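You operate a simulated robot arm through the tools that you are given. There is no shell and no other tool.

The job below is to be done with a simulated robot arm. You get a single attempt, and the scene is never put back.

TASK
Put things in order on the top of the dining table. At the end: the cream polishing pad is on the white plate; the yellow month tag from the top of the dining table stands on top of the grey empty jar; the orange scoop from the top of the dining table stands where the red napkin ring stood; the red napkin ring from the top of the dining table stands where the yellow month tag stood; whatever was shut is shut again. Leave all else as you found it, and nothing knocked over.

It is judged by the outcome, as a careful person would: the job done as asked, and still so three seconds after it is handed in. It fails if anything else is knocked over, pushed out of place, dropped, spilled or broken. Flat cloth is picked up by pressing the open fingertips on it (5 to 10 N) and closing them slowly along it; thin cloth reads only 2 to 8 mm in the jaws.

THE ROBOT
A 6-joint arm with a two-finger parallel gripper, fixed in place. Base frame: the origin is on the floor under the middle of its stand, x ahead of it, y to its left, z up; the work surface is at about z = 0.75. Units: m, degrees, N and s.
With the tool pointing down near the work surface it reaches from about 0.3 to 0.74 m from the base axis. Its first joint turns from -66.0 to 66.0 degrees. Payload 2.45 kg.
The tool frame sits at the grasp point between the pads (the TCP): z along the fingers, y along the line on which they close. The tips reach 0.024 m beyond it. Largest opening 0.068 m; finger width 0.017, thickness 0.01; the body of the gripper, 0.04 by 0.07 m, starts 0.041 m behind the TCP.
Orientation is that of the tool frame in the base frame, as [roll, pitch, yaw] about the fixed x, y, z axes, in that order (R = Rz(yaw) Ry(pitch) Rx(roll)). With the fingers straight down and closing along the base's y, the tool's x points along the base's -x, its y along +y and its z along -z.

THE INTERFACE
- The arm moves only by the tool drive_tool. Its argument "moves" is a list of rows, each a list of 7 numbers: the shift along the tool's x, y, z in m, then the turn, a rotation vector about the tool's x, y, z in degrees, then the closure, from 0 (fully open) to 1 (shut). In form: [[tx, ty, tz, wx, wy, wz, fingers], ...]. A call has 1 to 20 rows; each row is the pose to reach, as a shift and turn from the pose commanded when the call began, along the tool's axes at that moment. Rows are played at 5 a second. More than 0.05 m and 8.6 degrees between two rows, or a gripper value outside its range, and nothing of the call is played. A pose out of reach is approached as far as the arm can. The call stops where the force on the tool passes 40 N (or 10 N more than at its start, if that is more) or the arm is blocked; 0.2 s more then pass. The fingers move at their own pace (about 0.108 m/s each) and stop on an object; they squeeze with about 38 N. The grip force told is the motor's: it shows also when the fingers shut on nothing. Time passes only in rows, and 0.2 s behind the last, so rows that repeat a pose let the fingers close. It gives the time, the measured TCP pose, the force on the tool (base axes), the opening and the grip force at its end, in the units of the frame above (readings bear some noise), with the torque about the TCP (base axes, N m) and any sound that the robot's microphone picked up.
- Cameras (640 x 400 px; columns grow to the right, rows downward): "scene" is fixed at [0.1604, 0.4142, 1.4641]; the picture's right is [-0.78, -0.63, 0.00], its down [-0.44, 0.55, -0.71] and it looks along [0.45, -0.55, -0.70] (base axes); focal length 220 px, centre (320, 200). "wrist" rides on the gripper at [0.084, 0.011, -0.075] in the tool frame; the picture's right is [-0.13, 0.99, 0.00], its down [-0.60, -0.08, -0.79] and it looks along [-0.79, -0.10, 0.61] (tool axes); focal length 251 px, centre (320, 200). There is no depth. A picture from a camera that has moved, and an enlarged one, comes with that camera's place and axes in the base frame and with its lens. The place of the scene camera against the robot may be out by one fixed shift of up to 0.018 m in any direction.
- snapshot(camera): a new picture of that camera. The clock stands still meanwhile.
- inspect(camera, box): a new picture of the part [left, top, right, bottom] of that camera's present view, enlarged. The clock stands still meanwhile.
- job_done(): hands the job in; it is judged then, once.

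Places have to be worked out from the pictures, the camera data and where the tool is seen. Open the gripper and draw the arm clear of the work before you hand the job in, unless the task says otherwise.

The tools are called as a command line: name --pt "numbers of a row" for each row, then --argument value for the rest, lists and objects as JSON in quotes. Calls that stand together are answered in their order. drive_tool: Moves the arm, as the interface text tells. Its arguments: {"type":"object","properties":{"moves":{"type":"array"}},"required":["moves"]} The other tools are called the same way: snapshot (camera) takes a picture; inspect (camera, box) takes an enlarged picture of a part of a camera's view; job_done () hands the job in.

At the start:

```text
time: 0.0
tool_pos: [0.4601, -0.186, 1.1253]
orientation: [179.9, 0.1, -179.9]
contact_force: [-0.2, 0.1, -0.1]
ft_torque: [0.0, -0.02, -0.02]
opening: 0.0679
gripper_force: 0.0
```

scene: 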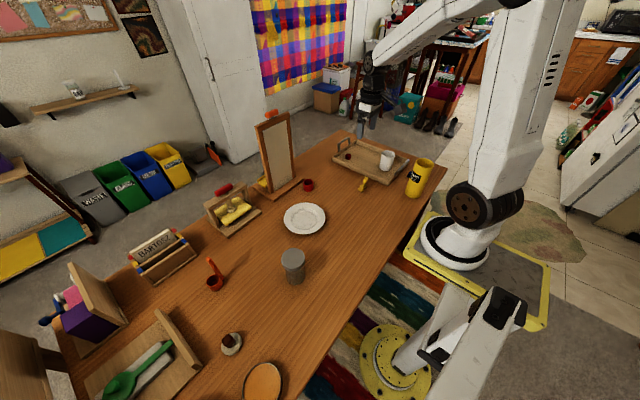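
wrist: 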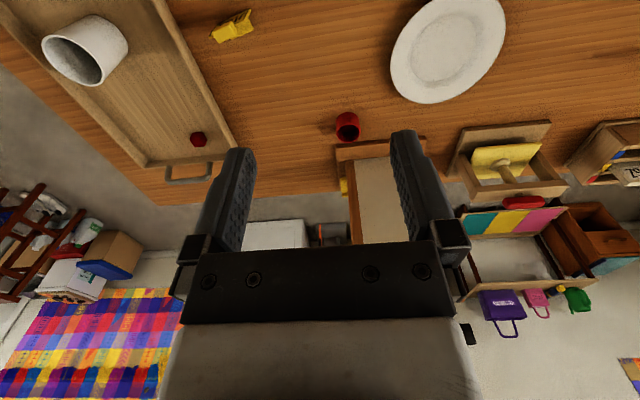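

I start by looking closely at the scene to identify the objects.

inspect --camera "scene" --box '[180, 180, 340, 300]'

inspect --camera "scene" --box '[320, 110, 460, 210]'

inspect --camera "scene" --box '[60, 220, 300, 400]'

inspect --camera "scene" --box '[190, 100, 340, 240]'

```text
3.33 times, centred on (260, 240) of scene
camera zoom: at [0.1604, 0.4142, 1.4641], right [-0.78, -0.63, 0.0], down [-0.44, 0.55, -0.71], along [0.45, -0.55, -0.7], focal length 734 px, centre (520, 67)
```

zoom: 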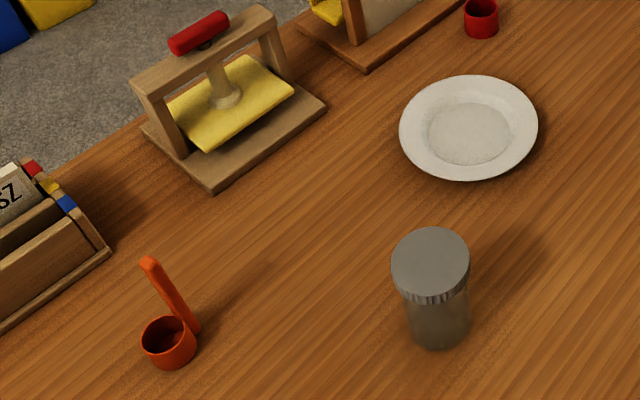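

```text
4.00 times, centred on (390, 160) of scene
camera zoom: at [0.1604, 0.4142, 1.4641], right [-0.78, -0.63, 0.0], down [-0.44, 0.55, -0.71], along [0.45, -0.55, -0.7], focal length 881 px, centre (40, 360)
```

zoom: 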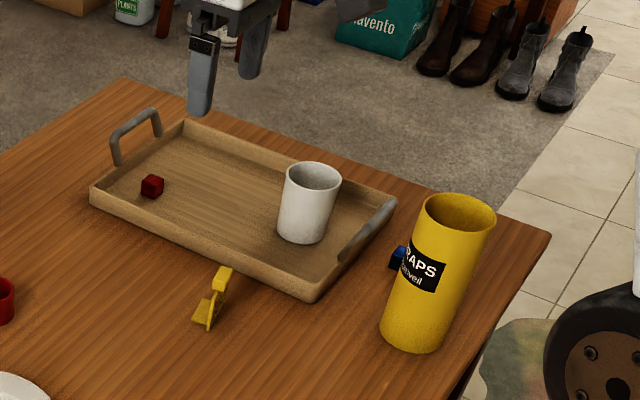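

```text
2.22 times, centred on (180, 310) of scene
camera zoom: at [0.1604, 0.4142, 1.4641], right [-0.78, -0.63, 0.0], down [-0.44, 0.55, -0.71], along [0.45, -0.55, -0.7], focal length 490 px, centre (631, -44)
```

zoom: 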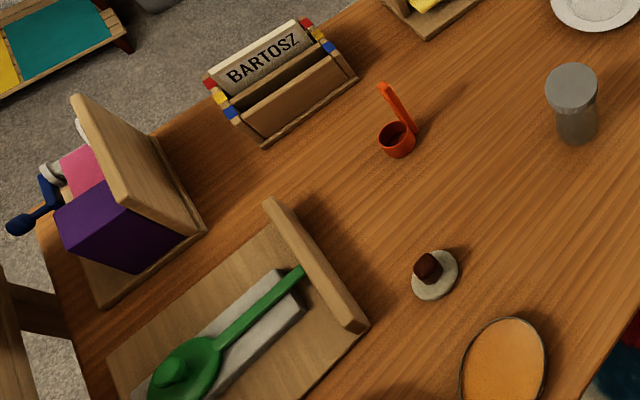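

```text
2.86 times, centred on (265, 170) of scene
camera zoom: at [0.1604, 0.4142, 1.4641], right [-0.78, -0.63, 0.0], down [-0.44, 0.55, -0.71], along [0.45, -0.55, -0.7], focal length 629 px, centre (477, 286)
```

zoom: 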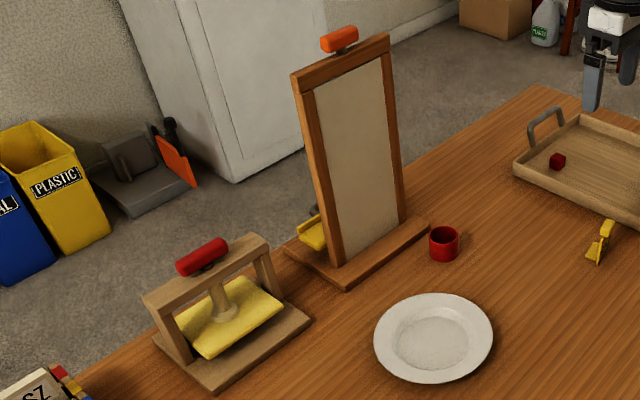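

Now closer looks at the disc with the dark cube, and the other containers, to find the cream polishing pad.

inspect --camera "scene" --box '[200, 320, 290, 400]'

inspect --camera "scene" --box '[30, 250, 210, 400]'

inspect --camera "scene" --box '[195, 170, 275, 240]'

inspect --camera "scene" --box '[240, 100, 340, 200]'

inspect --camera "wrist" --box '[320, 100, 640, 320]'

inspect --camera "wrist" --box '[0, 0, 320, 200]'

```text
5.00 times, centred on (245, 360) of scene
camera zoom: at [0.1604, 0.4142, 1.4641], right [-0.78, -0.63, 0.0], down [-0.44, 0.55, -0.71], along [0.45, -0.55, -0.7], focal length 1101 px, centre (695, -600)
```

zoom: 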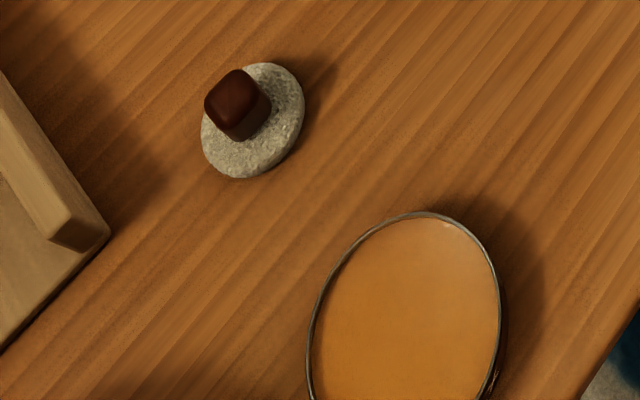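

```text
2.67 times, centred on (120, 325) of scene
camera zoom: at [0.1604, 0.4142, 1.4641], right [-0.78, -0.63, 0.0], down [-0.44, 0.55, -0.71], along [0.45, -0.55, -0.7], focal length 587 px, centre (853, -133)
```

zoom: 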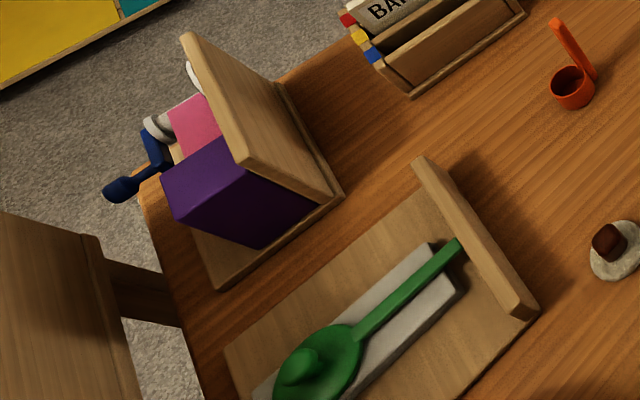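

```text
5.71 times, centred on (235, 205) of scene
camera zoom: at [0.1604, 0.4142, 1.4641], right [-0.78, -0.63, 0.0], down [-0.44, 0.55, -0.71], along [0.45, -0.55, -0.7], focal length 1259 px, centre (806, 171)
```

zoom: 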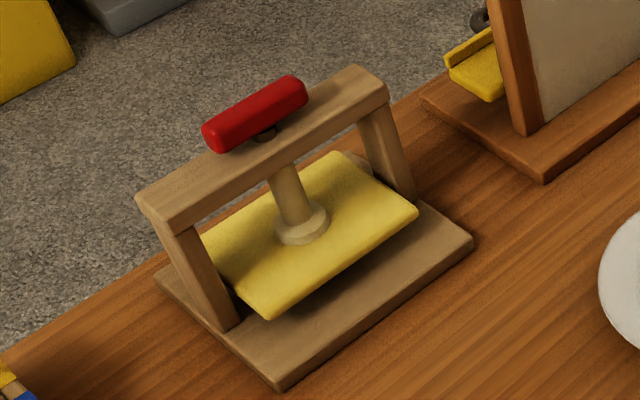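

```text
4.00 times, centred on (290, 150) of scene
camera zoom: at [0.1604, 0.4142, 1.4641], right [-0.78, -0.63, 0.0], down [-0.44, 0.55, -0.71], along [0.45, -0.55, -0.7], focal length 881 px, centre (440, 400)
```

zoom: 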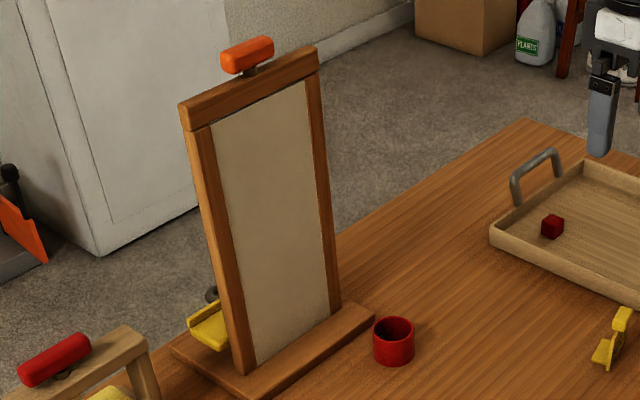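

```text
1.82 times, centred on (480, 210) of wrist
camera zoom: at [0.3773, -0.175, 1.1988], right [0.13, 0.99, 0.0], down [0.6, -0.08, 0.79], along [0.79, -0.1, -0.61], focal length 457 px, centre (29, 182)
```

zoom: 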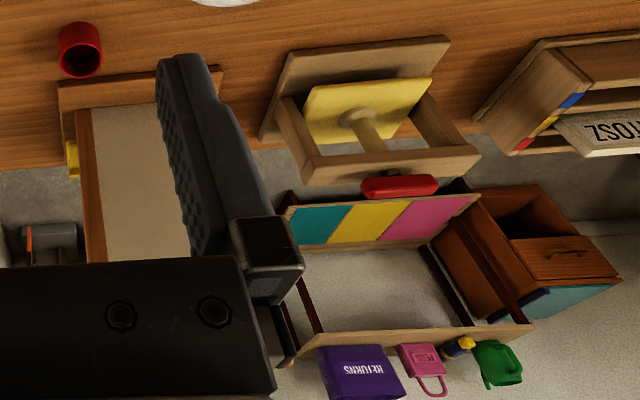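

```text
2.00 times, centred on (160, 100) of wrist
camera zoom: at [0.3773, -0.175, 1.1988], right [0.13, 0.99, 0.0], down [0.6, -0.08, 0.79], along [0.79, -0.1, -0.61], focal length 503 px, centre (640, 400)
```

zoom: 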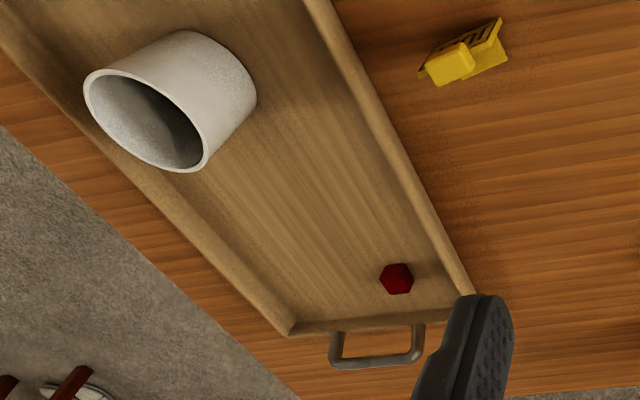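

The cream pad isn't obvious: the grey-white disc with a dark cube is a candidate, but I should examine more. I'm raising the arm over the +y side of the table and turning the wrist camera to look there.

drive_tool --pt "0.01 0.0436 0.0025 0 0 -4.5 0" --pt "0.02 0.0872 0.005 0 0 -9 0" --pt "0.03 0.1308 0.0075 0 0 -13.5 0" --pt "0.04 0.1744 0.01 0 0 -18 0" --pt "0.05 0.218 0.0125 0 0 -22.5 0" --pt "0.06 0.2616 0.015 0 0 -27 0" --pt "0.07 0.3052 0.0175 0 0 -31.5 0" --pt "0.08 0.3488 0.02 0 0 -36 0" --pt "0.09 0.3924 0.0225 0 0 -40.5 0" --pt "0.1 0.436 0.025 0 0 -45 0" --pt "0.1 0.436 0.025 0 0 -45 0"

snapshot --camera "wrist"

snapshot --camera "scene"

```text
time: 2.4
tool_pos: [0.3604, 0.252, 1.0996]
orientation: [-179.9, 0.1, -135.1]
contact_force: [-0.2, -0.7, 0.9]
ft_torque: [0.0, 0.0, 0.0]
opening: 0.0679
gripper_force: 0.0
```

```text
taken
camera wrist: at [0.2947, 0.2009, 1.1738], right [-0.61, 0.79, 0.0], down [0.48, 0.37, 0.79], along [0.63, 0.48, -0.61], focal length 251 px, centre (320, 200)
```

wrist: 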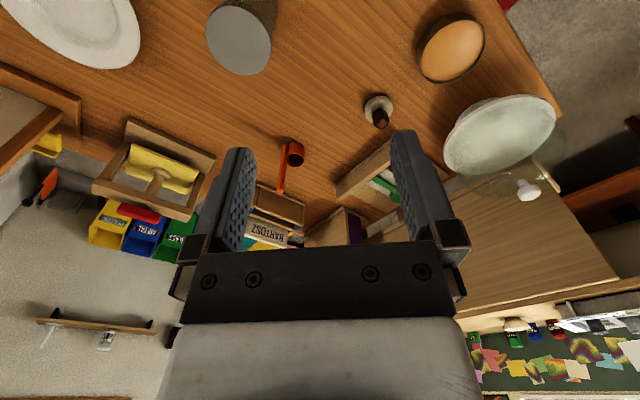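

```text
taken
```

scene: 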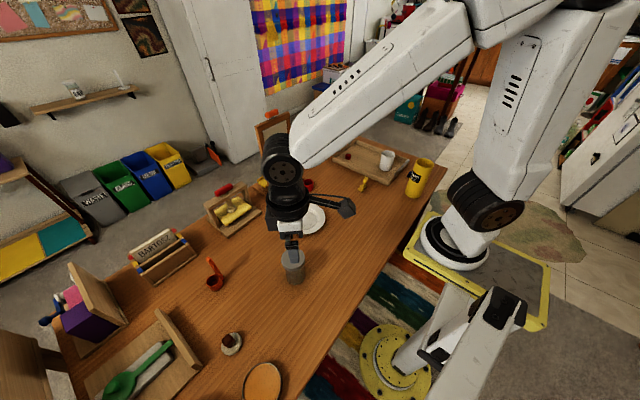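

A cloche-like bowl and a wooden box with a white knob show on the right, which the scene camera could not see. I'm zooming in.

inspect --camera "wrist" --box '[420, 60, 640, 200]'

inspect --camera "wrist" --box '[330, 0, 560, 200]'

inspect --camera "wrist" --box '[180, 0, 420, 240]'

inspect --camera "wrist" --box '[0, 0, 260, 240]'

```text
2.86 times, centred on (530, 130) of wrist
camera zoom: at [0.2947, 0.2009, 1.1738], right [-0.61, 0.79, 0.0], down [0.48, 0.37, 0.79], along [0.63, 0.48, -0.61], focal length 718 px, centre (-280, 400)
```

zoom: 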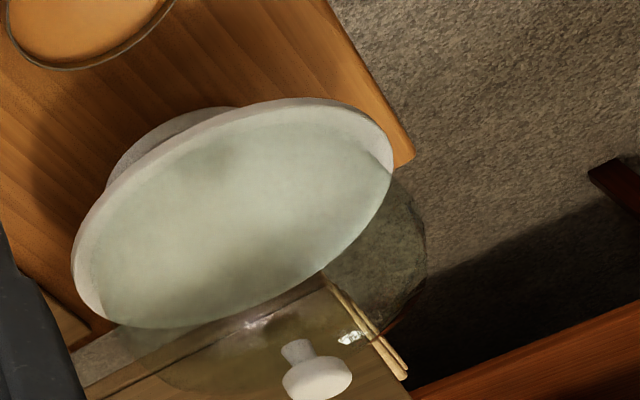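

```text
2.00 times, centred on (445, 100) of wrist
camera zoom: at [0.2947, 0.2009, 1.1738], right [-0.61, 0.79, 0.0], down [0.48, 0.37, 0.79], along [0.63, 0.48, -0.61], focal length 503 px, centre (70, 400)
```

zoom: 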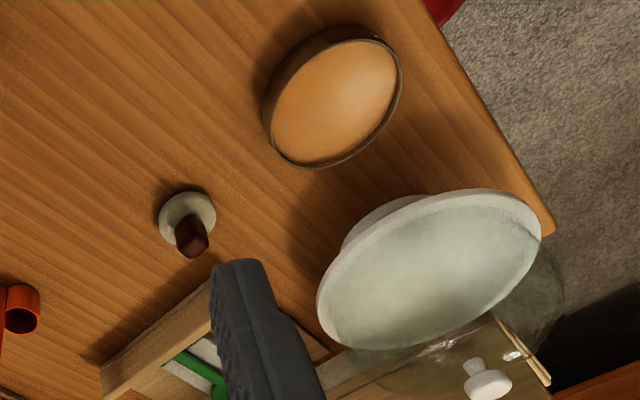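

```text
1.67 times, centred on (300, 120) of wrist
camera zoom: at [0.2947, 0.2009, 1.1738], right [-0.61, 0.79, 0.0], down [0.48, 0.37, 0.79], along [0.63, 0.48, -0.61], focal length 419 px, centre (353, 333)
```

zoom: 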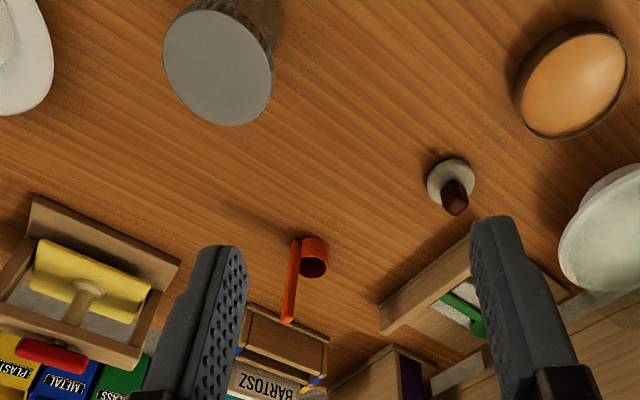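

```text
1.67 times, centred on (130, 120) of wrist
camera zoom: at [0.2947, 0.2009, 1.1738], right [-0.61, 0.79, 0.0], down [0.48, 0.37, 0.79], along [0.63, 0.48, -0.61], focal length 419 px, centre (637, 333)
```

zoom: 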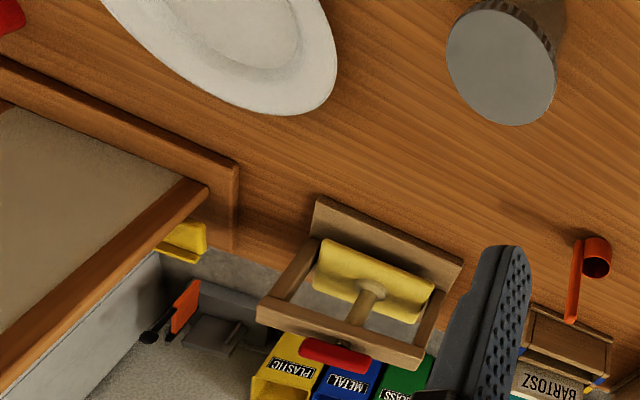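

There is a cake stand with a glass dome (white knob) at about (0.32, 0.58). I move over there and tilt the tool so the camera looks down into the dome.

drive_tool --pt "-0.013 0.0294 0.0012 0.5 3.7 -1.84 0" --pt "-0.026 0.0588 0.0025 1.0 7.45 -3.7 0" --pt "-0.039 0.0882 0.0037 1.5 11.2 -5.5 0" --pt "-0.052 0.1175 0.005 2.0 14.9 -7.35 0" --pt "-0.065 0.147 0.0062 2.45 18.6 -9.2 0" --pt "-0.078 0.1763 0.0075 2.95 22.35 -11.0 0" --pt "-0.091 0.2057 0.0087 3.44 26.1 -12.9 0" --pt "-0.1043 0.2351 0.01 3.93 29.8 -14.7 0" --pt "-0.1043 0.2351 0.01 3.93 29.8 -14.7 0"

snapshot --camera "wrist"

```text
time: 4.4
tool_pos: [0.3307, 0.4568, 1.0883]
orientation: [180.0, -30.0, -120.0]
contact_force: [-0.3, 0.8, 0.5]
ft_torque: [0.0, 0.02, 0.02]
opening: 0.0681
gripper_force: 0.0
out of reach, approached as far as the arm can: row 6, 7, 8, 9
```

```text
taken
camera wrist: at [0.3052, 0.4318, 1.1942], right [-0.8, 0.59, -0.07], down [0.53, 0.76, 0.38], along [0.28, 0.27, -0.92], focal length 251 px, centre (320, 200)
```

wrist: 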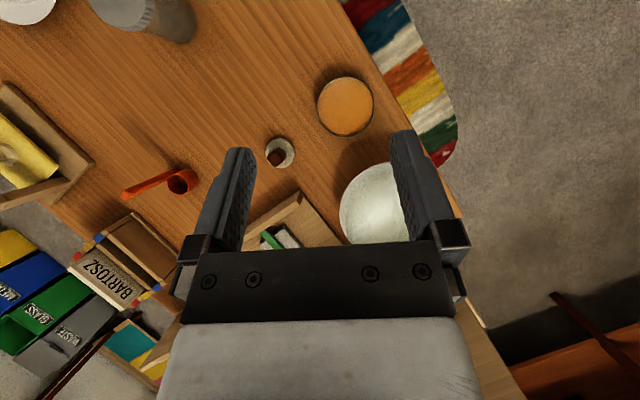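

Arm stopped a little short but gives a good downward view. I zoom on the stand and the disc.

inspect --camera "wrist" --box '[320, 130, 460, 250]'

inspect --camera "wrist" --box '[240, 60, 400, 180]'

inspect --camera "wrist" --box '[90, 130, 250, 320]'

```text
3.33 times, centred on (390, 190) of wrist
camera zoom: at [0.3052, 0.4318, 1.1942], right [-0.8, 0.59, -0.07], down [0.53, 0.76, 0.38], along [0.28, 0.27, -0.92], focal length 838 px, centre (87, 233)
```

zoom: 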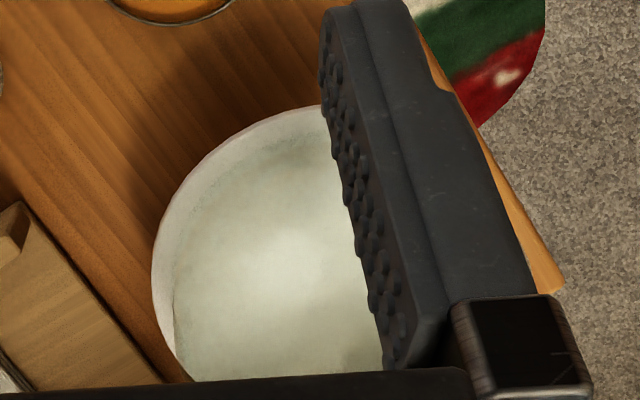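

```text
3.33 times, centred on (320, 120) of wrist
camera zoom: at [0.3052, 0.4318, 1.1942], right [-0.8, 0.59, -0.07], down [0.53, 0.76, 0.38], along [0.28, 0.27, -0.92], focal length 838 px, centre (320, 467)
```

zoom: 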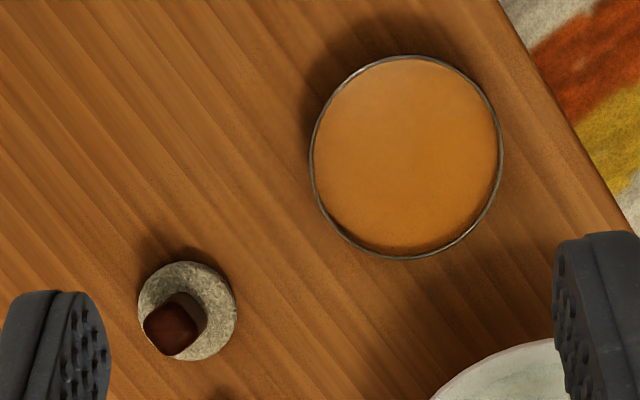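

```text
2.11 times, centred on (170, 225) of wrist
camera zoom: at [0.3052, 0.4318, 1.1942], right [-0.8, 0.59, -0.07], down [0.53, 0.76, 0.38], along [0.28, 0.27, -0.92], focal length 529 px, centre (636, 147)
```

zoom: 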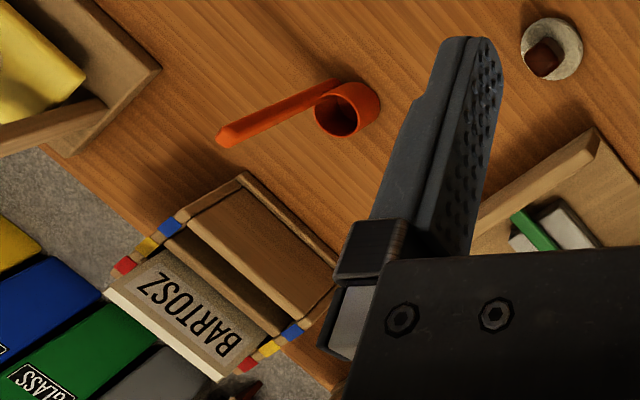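

The disc seems to be grey stone with a brown block, and the stand's contents aren't clear. I'll go lower and look at the domed stand from the side.

drive_tool --pt "0.0065 -0.0013 0.0237 -0.98 -3.66 3.66 0" --pt "0.0131 -0.0027 0.0474 -1.96 -7.3 7.3 0" --pt "0.0196 -0.004 0.0711 -2.95 -11.0 11.0 0" --pt "0.0262 -0.0054 0.0948 -3.93 -14.65 14.65 0" --pt "0.0327 -0.0067 0.1185 -4.9 -18.3 18.3 0" --pt "0.0393 -0.0081 0.1422 -5.9 -22 22 0" --pt "0.0459 -0.0094 0.1659 -6.9 -25.6 25.6 0" --pt "0.0524 -0.0108 0.1896 -7.86 -29.3 29.3 0" --pt "0.0524 -0.0108 0.1896 -7.86 -29.3 29.3 0"

snapshot --camera "wrist"

```text
time: 6.4
tool_pos: [0.2742, 0.3317, 0.9487]
orientation: [179.9, 0.0, -150.0]
contact_force: [0.0, -0.3, 0.1]
ft_torque: [0.03, 0.02, -0.04]
opening: 0.068
gripper_force: 0.1
out of reach, approached as far as the arm can: row 8, 9
```

```text
taken
camera wrist: at [0.198, 0.299, 1.0226], right [-0.38, 0.92, 0.0], down [0.56, 0.23, 0.79], along [0.73, 0.31, -0.61], focal length 251 px, centre (320, 200)
```

wrist: 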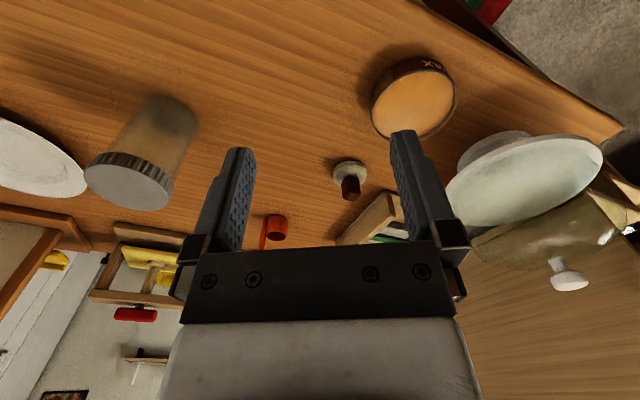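

The dome and the round tin are now in side view. Zooming in on both and on the press.

inspect --camera "wrist" --box '[430, 100, 640, 310]'

inspect --camera "wrist" --box '[320, 30, 480, 220]'

inspect --camera "wrist" --box '[0, 80, 220, 340]'

```text
1.90 times, centred on (535, 205) of wrist
camera zoom: at [0.198, 0.299, 1.0226], right [-0.38, 0.92, 0.0], down [0.56, 0.23, 0.79], along [0.73, 0.31, -0.61], focal length 479 px, centre (-90, 190)
```

zoom: 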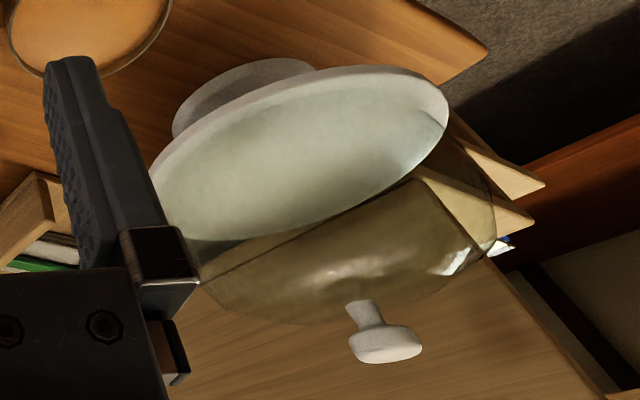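

```text
2.11 times, centred on (400, 125) of wrist
camera zoom: at [0.198, 0.299, 1.0226], right [-0.38, 0.92, 0.0], down [0.56, 0.23, 0.79], along [0.73, 0.31, -0.61], focal length 529 px, centre (152, 358)
```

zoom: 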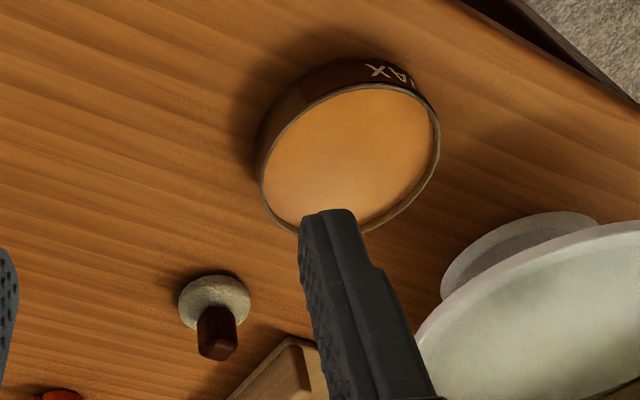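

```text
1.54 times, centred on (110, 210) of wrist
camera zoom: at [0.198, 0.299, 1.0226], right [-0.38, 0.92, 0.0], down [0.56, 0.23, 0.79], along [0.73, 0.31, -0.61], focal length 387 px, centre (643, 185)
```

zoom: 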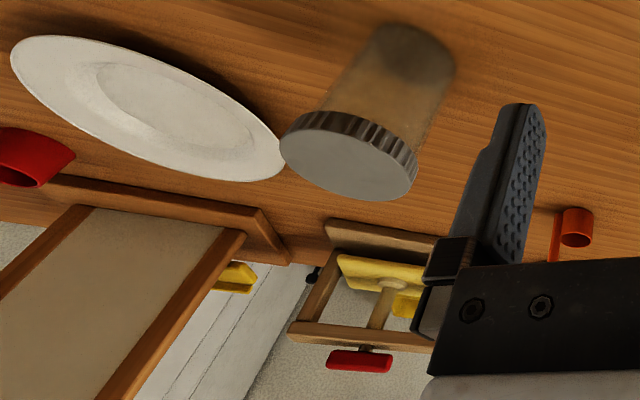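

The round tin is labelled WAX, so the fleece-like whitish disc with the brown handle beside it must be the polishing pad, at about (0.44, 0.45). I hover over it to see the handle's alignment.

drive_tool --pt "-0.0405 0.0034 0.0037 0 0 -3 0" --pt "-0.081 0.0068 0.0075 0 0 -6 0" --pt "-0.1215 0.0102 0.0112 0 0 -9 0" --pt "-0.162 0.0136 0.015 0 0 -12 0" --pt "-0.2026 0.017 0.0187 0 0 -15 0" --pt "-0.2026 0.017 0.0187 0 0 -15 0"

snapshot --camera "wrist"

inspect --camera "wrist" --box '[240, 20, 400, 140]'

```text
time: 7.8
tool_pos: [0.4403, 0.4496, 0.9325]
orientation: [-179.9, 0.1, -134.9]
contact_force: [0.1, -0.7, 0.1]
ft_torque: [0.01, -0.01, 0.01]
opening: 0.0681
gripper_force: 0.0
```

```text
taken
camera wrist: at [0.3753, 0.3965, 1.0053], right [-0.61, 0.79, 0.0], down [0.48, 0.37, 0.79], along [0.63, 0.48, -0.61], focal length 251 px, centre (320, 200)
```

wrist: 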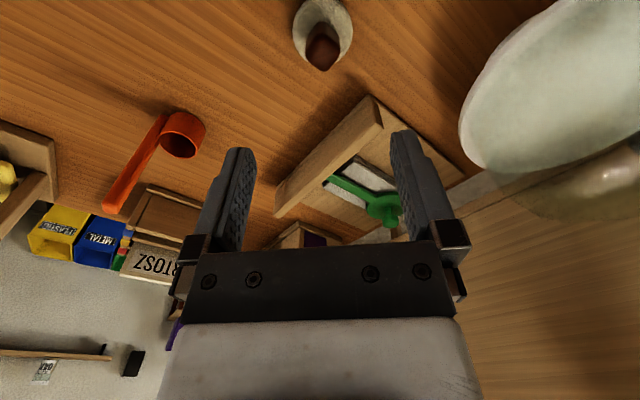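

```text
3.33 times, centred on (320, 80) of wrist
camera zoom: at [0.3753, 0.3965, 1.0053], right [-0.61, 0.79, 0.0], down [0.48, 0.37, 0.79], along [0.63, 0.48, -0.61], focal length 838 px, centre (320, 600)
```

zoom: 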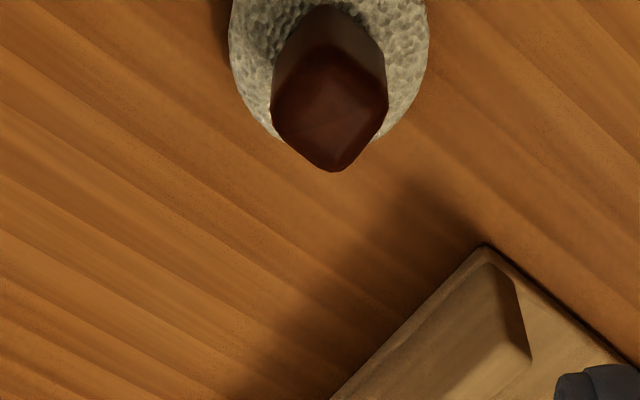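

The handle is a ~2 cm square block whose faces are nearly aligned with the base axes (about -6.5°), so I rotate the tool in place to match.

drive_tool --pt "0 0 0.005 0 0 7.4 0" --pt "0 0 0.01 0 0 14.8 0" --pt "0 0 0.015 0 0 22.2 0" --pt "0 0 0.02 0 0 29.6 0" --pt "0 0 0.025 0 0 37 0" --pt "0 0 0.03 0 0 44.4 0" --pt "0 0 0.035 0 0 51.6 0" --pt "0 0 0.035 0 0 51.6 0"

snapshot --camera "wrist"

inspect --camera "wrist" --box '[240, 0, 400, 140]'

```text
time: 9.6
tool_pos: [0.4421, 0.4479, 0.8958]
orientation: [-180.0, 0.1, 173.4]
contact_force: [-0.3, -1.2, 0.5]
ft_torque: [-0.01, -0.01, 0.03]
opening: 0.0679
gripper_force: 0.1
```

```text
taken
camera wrist: at [0.3612, 0.469, 0.9698], right [0.24, 0.97, 0.0], down [0.59, -0.15, 0.79], along [0.77, -0.19, -0.61], focal length 251 px, centre (320, 200)
```

wrist: 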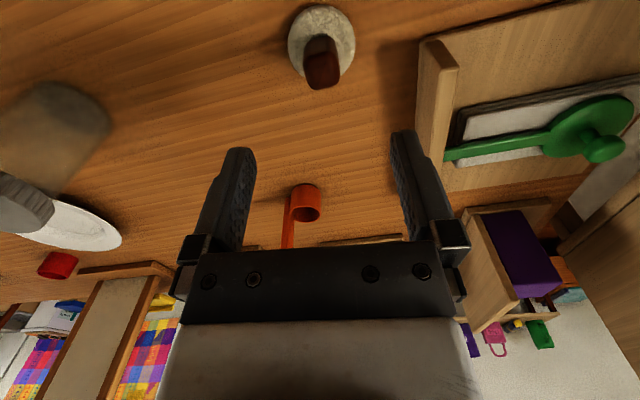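

```text
2.86 times, centred on (320, 70) of wrist
camera zoom: at [0.3612, 0.469, 0.9698], right [0.24, 0.97, 0.0], down [0.59, -0.15, 0.79], along [0.77, -0.19, -0.61], focal length 718 px, centre (320, 571)
```

zoom: 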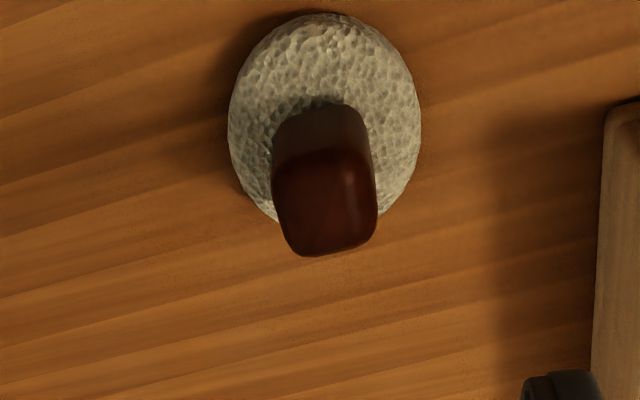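

The pad's handle is centred at about (0.439, 0.452), top near z 0.80. I descend with open fingers straddling the handle.

drive_tool --pt "0.0035 0.0041 0.0 0 0 -3 0" --pt "0.0035 0.0041 0.025 0 0 -3 0" --pt "0.0035 0.0041 0.05 0 0 -3 0" --pt "0.0035 0.0041 0.07 0 0 -3 0" --pt "0.0035 0.0041 0.082 0 0 -3 0" --pt "0.0035 0.0041 0.09 0 0 -3 0" --pt "0.0035 0.0041 0.094 0 0 -3 0"

snapshot --camera "wrist"

inspect --camera "wrist" --box '[220, 80, 420, 240]'

inspect --camera "scene" --box '[180, 300, 290, 390]'

```text
time: 11.2
tool_pos: [0.4394, 0.4515, 0.8017]
orientation: [-179.9, 0.1, 176.4]
contact_force: [0.5, -0.8, 0.6]
ft_torque: [-0.03, -0.02, 0.01]
opening: 0.0679
gripper_force: 0.1
```

```text
taken
camera wrist: at [0.3574, 0.4677, 0.8763], right [0.19, 0.98, 0.0], down [0.6, -0.12, 0.79], along [0.78, -0.15, -0.61], focal length 251 px, centre (320, 200)
```

wrist: 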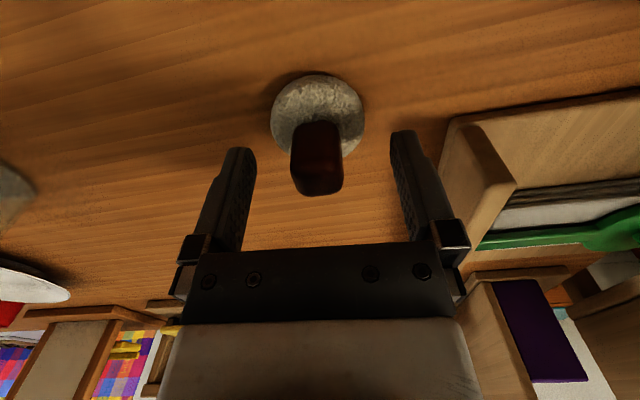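

```text
2.50 times, centred on (320, 160) of wrist
camera zoom: at [0.3574, 0.4677, 0.8763], right [0.19, 0.98, 0.0], down [0.6, -0.12, 0.79], along [0.78, -0.15, -0.61], focal length 629 px, centre (320, 300)
```

zoom: 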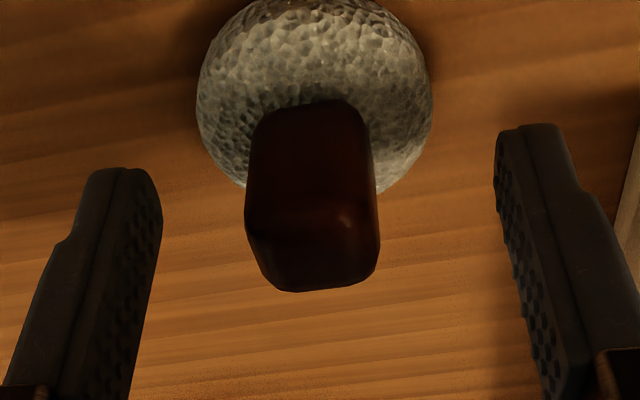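

```text
4.44 times, centred on (235, 345) of scene
camera zoom: at [0.1604, 0.4142, 1.4641], right [-0.78, -0.63, 0.0], down [-0.44, 0.55, -0.71], along [0.45, -0.55, -0.7], focal length 979 px, centre (698, -444)
```

zoom: 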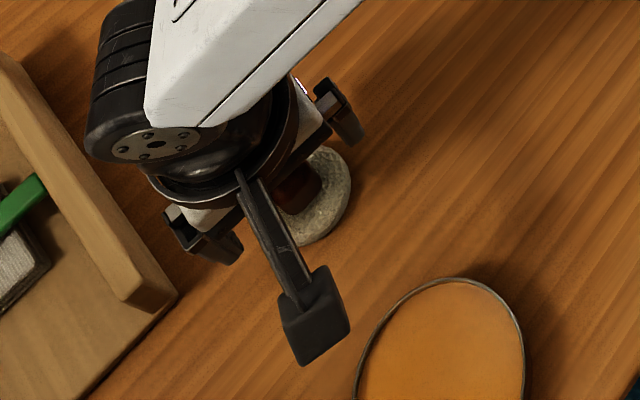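

The handle is between the fingers with the tips about at the disc's top; the overlap is good. I close the gripper and lift slightly.

drive_tool --pt "0 0 0.002 0 0 0 0.3" --pt "0 0 0.002 0 0 0 0.6" --pt "0 0 0.002 0 0 0 1" --pt "0 0 0.002 0 0 0 1" --pt "0 0 0.002 0 0 0 1"

```text
time: 12.4
tool_pos: [0.439, 0.4513, 0.8004]
orientation: [179.9, 0.2, 176.4]
contact_force: [-1.1, 1.7, 0.8]
ft_torque: [0.03, -0.02, 0.0]
opening: 0.0232
gripper_force: 37.5
```

Gripped at 23 mm. Lifting straight up well above the jar height.

drive_tool --pt "0 0 -0.01 0 0 0 1" --pt "0 0 -0.03 0 0 0 1" --pt "0 0 -0.07 0 0 0 1" --pt "0 0 -0.11 0 0 0 1" --pt "0 0 -0.15 0 0 0 1" --pt "0 0 -0.19 0 0 0 1" --pt "0 0 -0.22 0 0 0 1" --pt "0 0 -0.22 0 0 0 1"

snapshot --camera "wrist"

snapshot --camera "scene"

```text
time: 14.2
tool_pos: [0.4392, 0.4537, 1.02]
orientation: [-180.0, 0.2, 176.3]
contact_force: [0.0, -0.1, 0.2]
ft_torque: [0.0, 0.0, -0.01]
opening: 0.0
gripper_force: 23.8
```

```text
taken
camera wrist: at [0.3581, 0.4696, 1.0942], right [0.19, 0.98, 0.0], down [0.6, -0.12, 0.79], along [0.78, -0.15, -0.61], focal length 251 px, centre (320, 200)
```

wrist: 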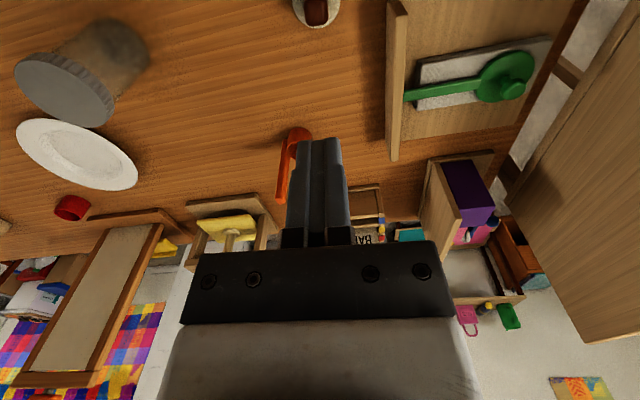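

```text
taken
```

scene: 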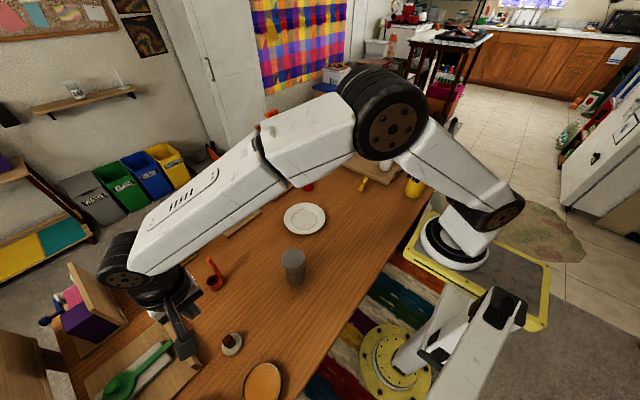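

The jaws read 0 after lifting: the handle slipped out and the pad is still on the table. Let me look at the pad's present state.

inspect --camera "scene" --box '[200, 320, 290, 400]'

inspect --camera "wrist" --box '[240, 0, 400, 100]'

```text
5.00 times, centred on (245, 360) of scene
camera zoom: at [0.1604, 0.4142, 1.4641], right [-0.78, -0.63, 0.0], down [-0.44, 0.55, -0.71], along [0.45, -0.55, -0.7], focal length 1101 px, centre (695, -600)
```

zoom: 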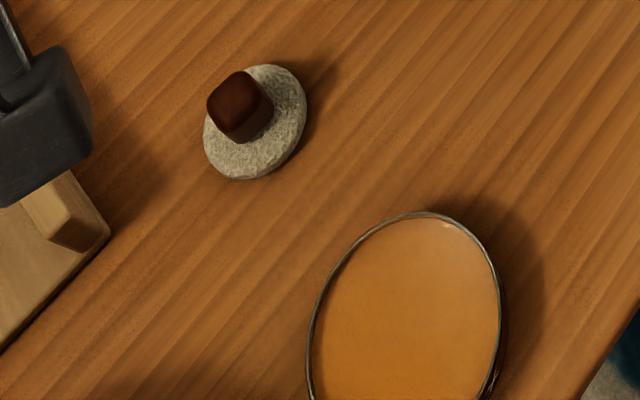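

```text
4.00 times, centred on (320, 50) of wrist
camera zoom: at [0.3581, 0.4696, 1.0942], right [0.19, 0.98, 0.0], down [0.6, -0.12, 0.79], along [0.78, -0.15, -0.61], focal length 1006 px, centre (320, 800)
```

zoom: 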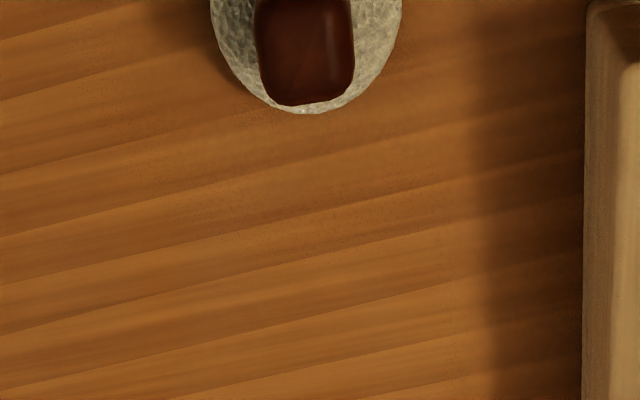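

The pad is unmoved. I'll try again, gripping slightly deeper, and lift slowly while watching the force and opening.

drive_tool --pt "0 0 0.0 0 0 0 0" --pt "0 0 0.04 0 0 0 0" --pt "0 0 0.08 0 0 0 0" --pt "0 0 0.12 0 0 0 0" --pt "0 0 0.16 0 0 0 0" --pt "0 -0.0015 0.19 0 0 0 0" --pt "0 -0.0015 0.208 0 0 0 0" --pt "0 -0.0015 0.216 0 0 0 0" --pt "0 -0.0015 0.22 0 0 0 0" --pt "0 -0.0015 0.223 0 0 0 0" --pt "0 -0.0015 0.223 0 0 0 0"

inspect --camera "wrist" --box '[220, 60, 420, 220]'

```text
time: 16.6
tool_pos: [0.4395, 0.4501, 0.7962]
orientation: [-180.0, 0.0, 176.4]
contact_force: [-0.3, 0.6, -0.6]
ft_torque: [-0.06, 0.04, -0.03]
opening: 0.0679
gripper_force: 0.0
```

```text
2.50 times, centred on (320, 140) of wrist
camera zoom: at [0.3575, 0.4671, 0.8703], right [0.19, 0.98, 0.0], down [0.6, -0.12, 0.79], along [0.78, -0.15, -0.61], focal length 629 px, centre (320, 350)
```

zoom: 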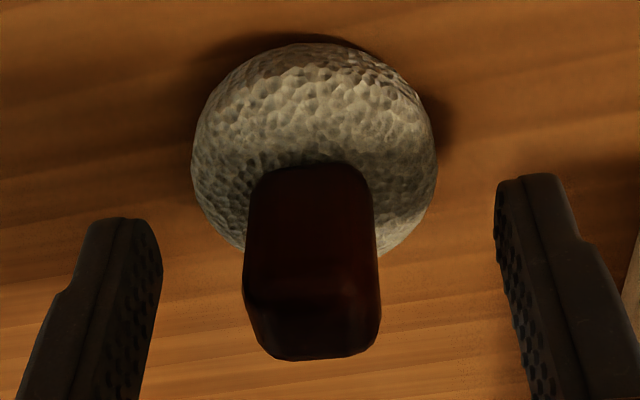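

Well centred. Closing fully, waiting, then lifting by only 4 mm to read the load.

drive_tool --pt "0 0 0 0 0 0 0.4" --pt "0 0 0 0 0 0 0.7" --pt "0 0 0 0 0 0 1" --pt "0 0 0 0 0 0 1" --pt "0 0 0 0 0 0 1" --pt "0 0 -0.001 0 0 0 1" --pt "0 0 -0.002 0 0 0 1" --pt "0 0 -0.003 0 0 0 1" --pt "0 0 -0.004 0 0 0 1" --pt "0 0 -0.004 0 0 0 1"

inspect --camera "wrist" --box '[220, 60, 420, 220]'

```text
time: 18.8
tool_pos: [0.4394, 0.4507, 0.8007]
orientation: [-179.9, 0.0, 176.4]
contact_force: [-0.1, -0.4, -1.0]
ft_torque: [-0.02, 0.0, 0.05]
opening: 0.0227
gripper_force: 38.2
```

```text
2.50 times, centred on (320, 140) of wrist
camera zoom: at [0.3576, 0.4668, 0.8736], right [0.19, 0.98, 0.0], down [0.6, -0.12, 0.79], along [0.78, -0.15, -0.61], focal length 629 px, centre (320, 350)
```

zoom: 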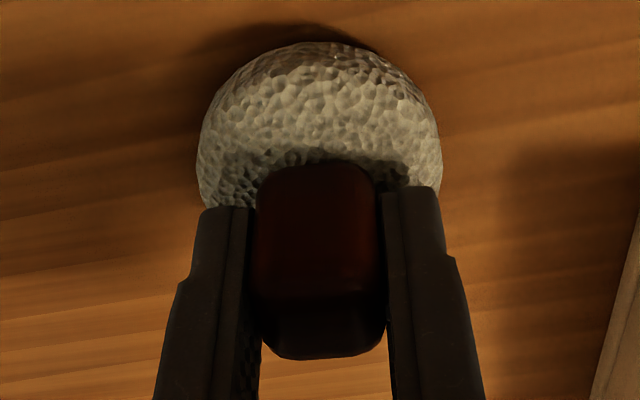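

The pad moved with the gripper (it stays put in the picture), so it is held. I keep lifting slowly, checking the opening.

drive_tool --pt "0 0 -0.003 0 0 0 1" --pt "0 0 -0.006 0 0 0 1" --pt "0 0 -0.01 0 0 0 1" --pt "0 0 -0.015 0 0 0 1" --pt "0 0 -0.02 0 0 0 1" --pt "0 0 -0.025 0 0 0 1" --pt "0 0 -0.03 0 0 0 1" --pt "0 0 -0.03 0 0 0 1"

inspect --camera "wrist" --box '[220, 60, 420, 220]'

inspect --camera "scene" --box '[180, 300, 290, 390]'

```text
time: 20.6
tool_pos: [0.439, 0.4517, 0.8312]
orientation: [-180.0, 0.1, 176.4]
contact_force: [-0.3, -0.4, -0.6]
ft_torque: [0.04, -0.02, -0.01]
opening: 0.0231
gripper_force: 37.8
```

```text
2.50 times, centred on (320, 140) of wrist
camera zoom: at [0.3577, 0.4669, 0.9044], right [0.19, 0.98, 0.0], down [0.6, -0.12, 0.79], along [0.78, -0.15, -0.61], focal length 629 px, centre (320, 350)
```

zoom: 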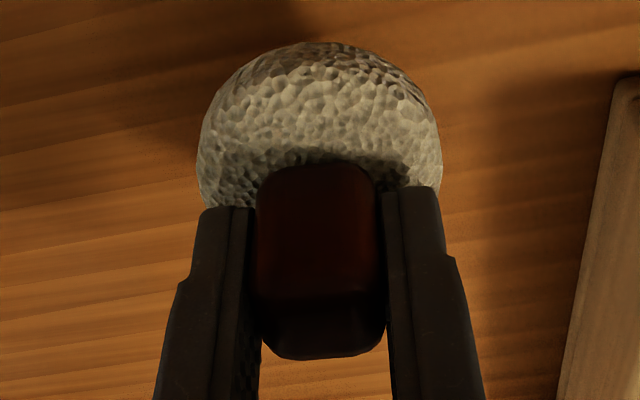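

```text
4.44 times, centred on (235, 345) of scene
camera zoom: at [0.1604, 0.4142, 1.4641], right [-0.78, -0.63, 0.0], down [-0.44, 0.55, -0.71], along [0.45, -0.55, -0.7], focal length 979 px, centre (698, -444)
```

zoom: 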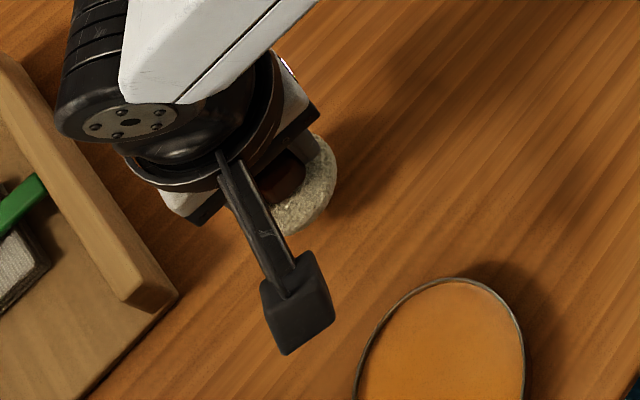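

It's held now; the earlier quick lift probably jerked it out. I continue upward with gentle ramps.

drive_tool --pt "0 0 -0.003 0 0 0 1" --pt "0 0 -0.009 0 0 0 1" --pt "0 0 -0.018 0 0 0 1" --pt "0 0 -0.029 0 0 0 1" --pt "0 0 -0.041 0 0 0 1" --pt "0 0 -0.053 0 0 0 1" --pt "0 0 -0.065 0 0 0 1" --pt "0 0 -0.077 0 0 0 1" --pt "0 0 -0.089 0 0 0 1" --pt "0 0 -0.101 0 0 0 1" --pt "0 0 -0.111 0 0 0 1" --pt "0 0 -0.119 0 0 0 1" --pt "0 0 -0.124 0 0 0 1" --pt "0 0 -0.126 0 0 0 1"

inspect --camera "wrist" --box '[220, 60, 420, 220]'

```text
time: 23.6
tool_pos: [0.4387, 0.4511, 0.9578]
orientation: [180.0, 0.2, 176.5]
contact_force: [-0.2, -0.3, -0.8]
ft_torque: [0.03, 0.05, 0.03]
opening: 0.0231
gripper_force: 38.0
```

```text
2.50 times, centred on (320, 140) of wrist
camera zoom: at [0.3578, 0.4675, 1.0316], right [0.19, 0.98, 0.0], down [0.6, -0.12, 0.79], along [0.78, -0.15, -0.61], focal length 629 px, centre (320, 350)
```

zoom: 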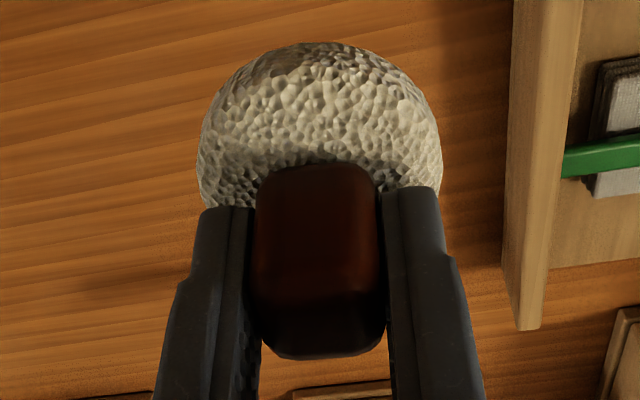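

Still firmly held. I carry it slowly between the jar and the scoop towards the plate.

drive_tool --pt "-0.003 -0.0044 0 0 0 0 1" --pt "-0.01 -0.0145 0 0 0 0 1" --pt "-0.02 -0.029 0 0 0 0 1" --pt "-0.031 -0.045 0 0 0 0 1" --pt "-0.042 -0.061 0 0 0 0 1" --pt "-0.053 -0.077 0 0 0 0 1" --pt "-0.064 -0.093 0 0 0 0 1" --pt "-0.075 -0.109 0 0 0 0 1" --pt "-0.086 -0.125 0 0 0 0 1" --pt "-0.095 -0.142 0 0 0 0 1" --pt "-0.101 -0.16 0 0 0 0 1" --pt "-0.105 -0.18 0 0 0 0 1" --pt "-0.109 -0.2 0 0 0 0 1" --pt "-0.112 -0.22 0 0 0 0 1" --pt "-0.115 -0.24 0 0 0 0 1" --pt "-0.118 -0.26 0 0 0 0 1" --pt "-0.121 -0.278 0 0 0 0 1" --pt "-0.123 -0.292 0 0 0 0 1" --pt "-0.124 -0.3 0 0 0 0 1" --pt "-0.124 -0.302 0 0 0 0 1"

snapshot --camera "wrist"

snapshot --camera "scene"

```text
time: 27.8
tool_pos: [0.5446, 0.1426, 0.9575]
orientation: [180.0, 0.1, 176.4]
contact_force: [-0.1, 0.3, -0.7]
ft_torque: [0.02, 0.03, 0.01]
opening: 0.0229
gripper_force: 37.9
```

```text
taken
camera wrist: at [0.4632, 0.1582, 1.0316], right [0.19, 0.98, 0.0], down [0.6, -0.12, 0.79], along [0.78, -0.15, -0.61], focal length 251 px, centre (320, 200)
```

wrist: 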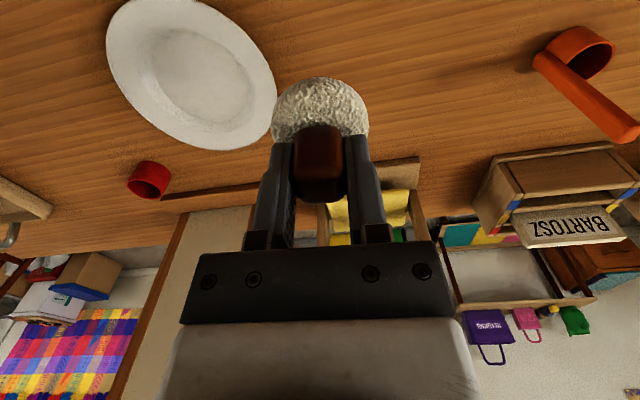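

```text
taken
```

scene: 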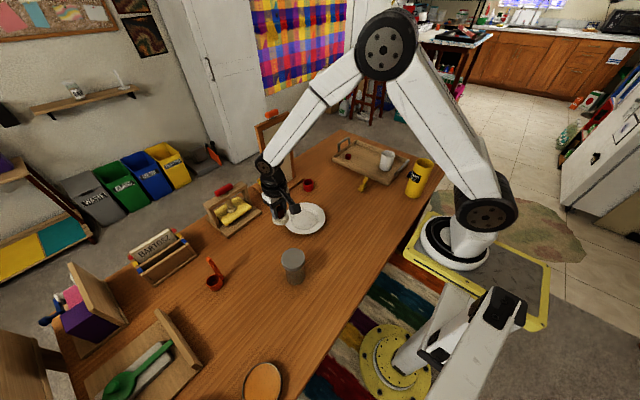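

The plate's centre comes out at about (0.577, 0.005). I carry the pad over it at the same height.

drive_tool --pt "-0.001 -0.004 0 0 0 0 1" --pt "-0.004 -0.013 0 0 0 0 1" --pt "-0.009 -0.028 0 0 0 0 1" --pt "-0.014 -0.045 0 0 0 0 1" --pt "-0.019 -0.063 0 0 0 0 1" --pt "-0.0245 -0.081 0 0 0 0 1" --pt "-0.03 -0.099 0 0 0 0 1" --pt "-0.035 -0.115 0 0 0 0 1" --pt "-0.039 -0.128 0 0 0 0 1" --pt "-0.041 -0.1353 0 0 0 0 1" --pt "-0.041 -0.1353 0.006 0 0 0 1" --pt "-0.041 -0.1353 0.016 0 0 0 1" --pt "-0.041 -0.1353 0.028 0 0 0 1" --pt "-0.041 -0.1353 0.04 0 0 0 1" --pt "-0.041 -0.1353 0.052 0 0 0 1" --pt "-0.041 -0.1353 0.062 0 0 0 1" --pt "-0.041 -0.1353 0.068 0 0 0 1" --pt "-0.041 -0.1353 0.07 0 0 0 1"

snapshot --camera "wrist"

inspect --camera "scene" --box '[250, 160, 370, 260]'

```text
time: 31.6
tool_pos: [0.5767, 0.0049, 0.8862]
orientation: [179.9, 0.1, 176.5]
contact_force: [-0.1, 0.6, -0.4]
ft_torque: [-0.01, -0.05, -0.02]
opening: 0.0229
gripper_force: 38.2
```

```text
taken
camera wrist: at [0.4947, 0.0218, 0.9605], right [0.19, 0.98, 0.0], down [0.6, -0.12, 0.79], along [0.78, -0.15, -0.61], focal length 251 px, centre (320, 200)
```

wrist: 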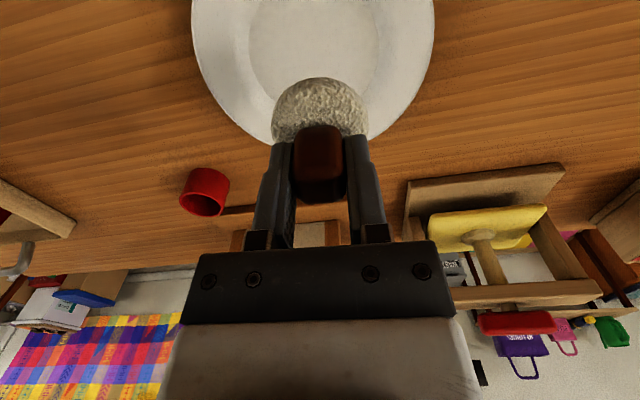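

```text
4.00 times, centred on (310, 210) of scene
camera zoom: at [0.1604, 0.4142, 1.4641], right [-0.78, -0.63, 0.0], down [-0.44, 0.55, -0.71], along [0.45, -0.55, -0.7], focal length 881 px, centre (360, 160)
```

zoom: 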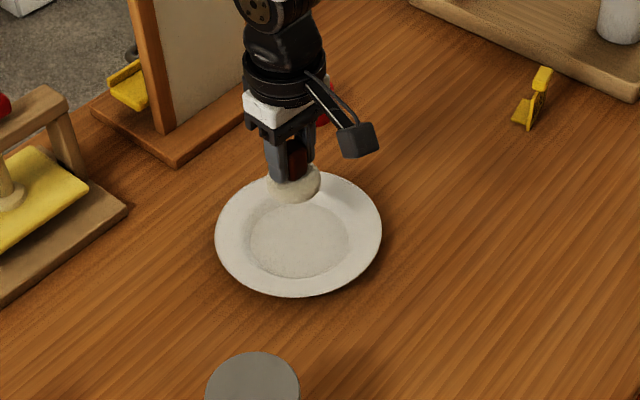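

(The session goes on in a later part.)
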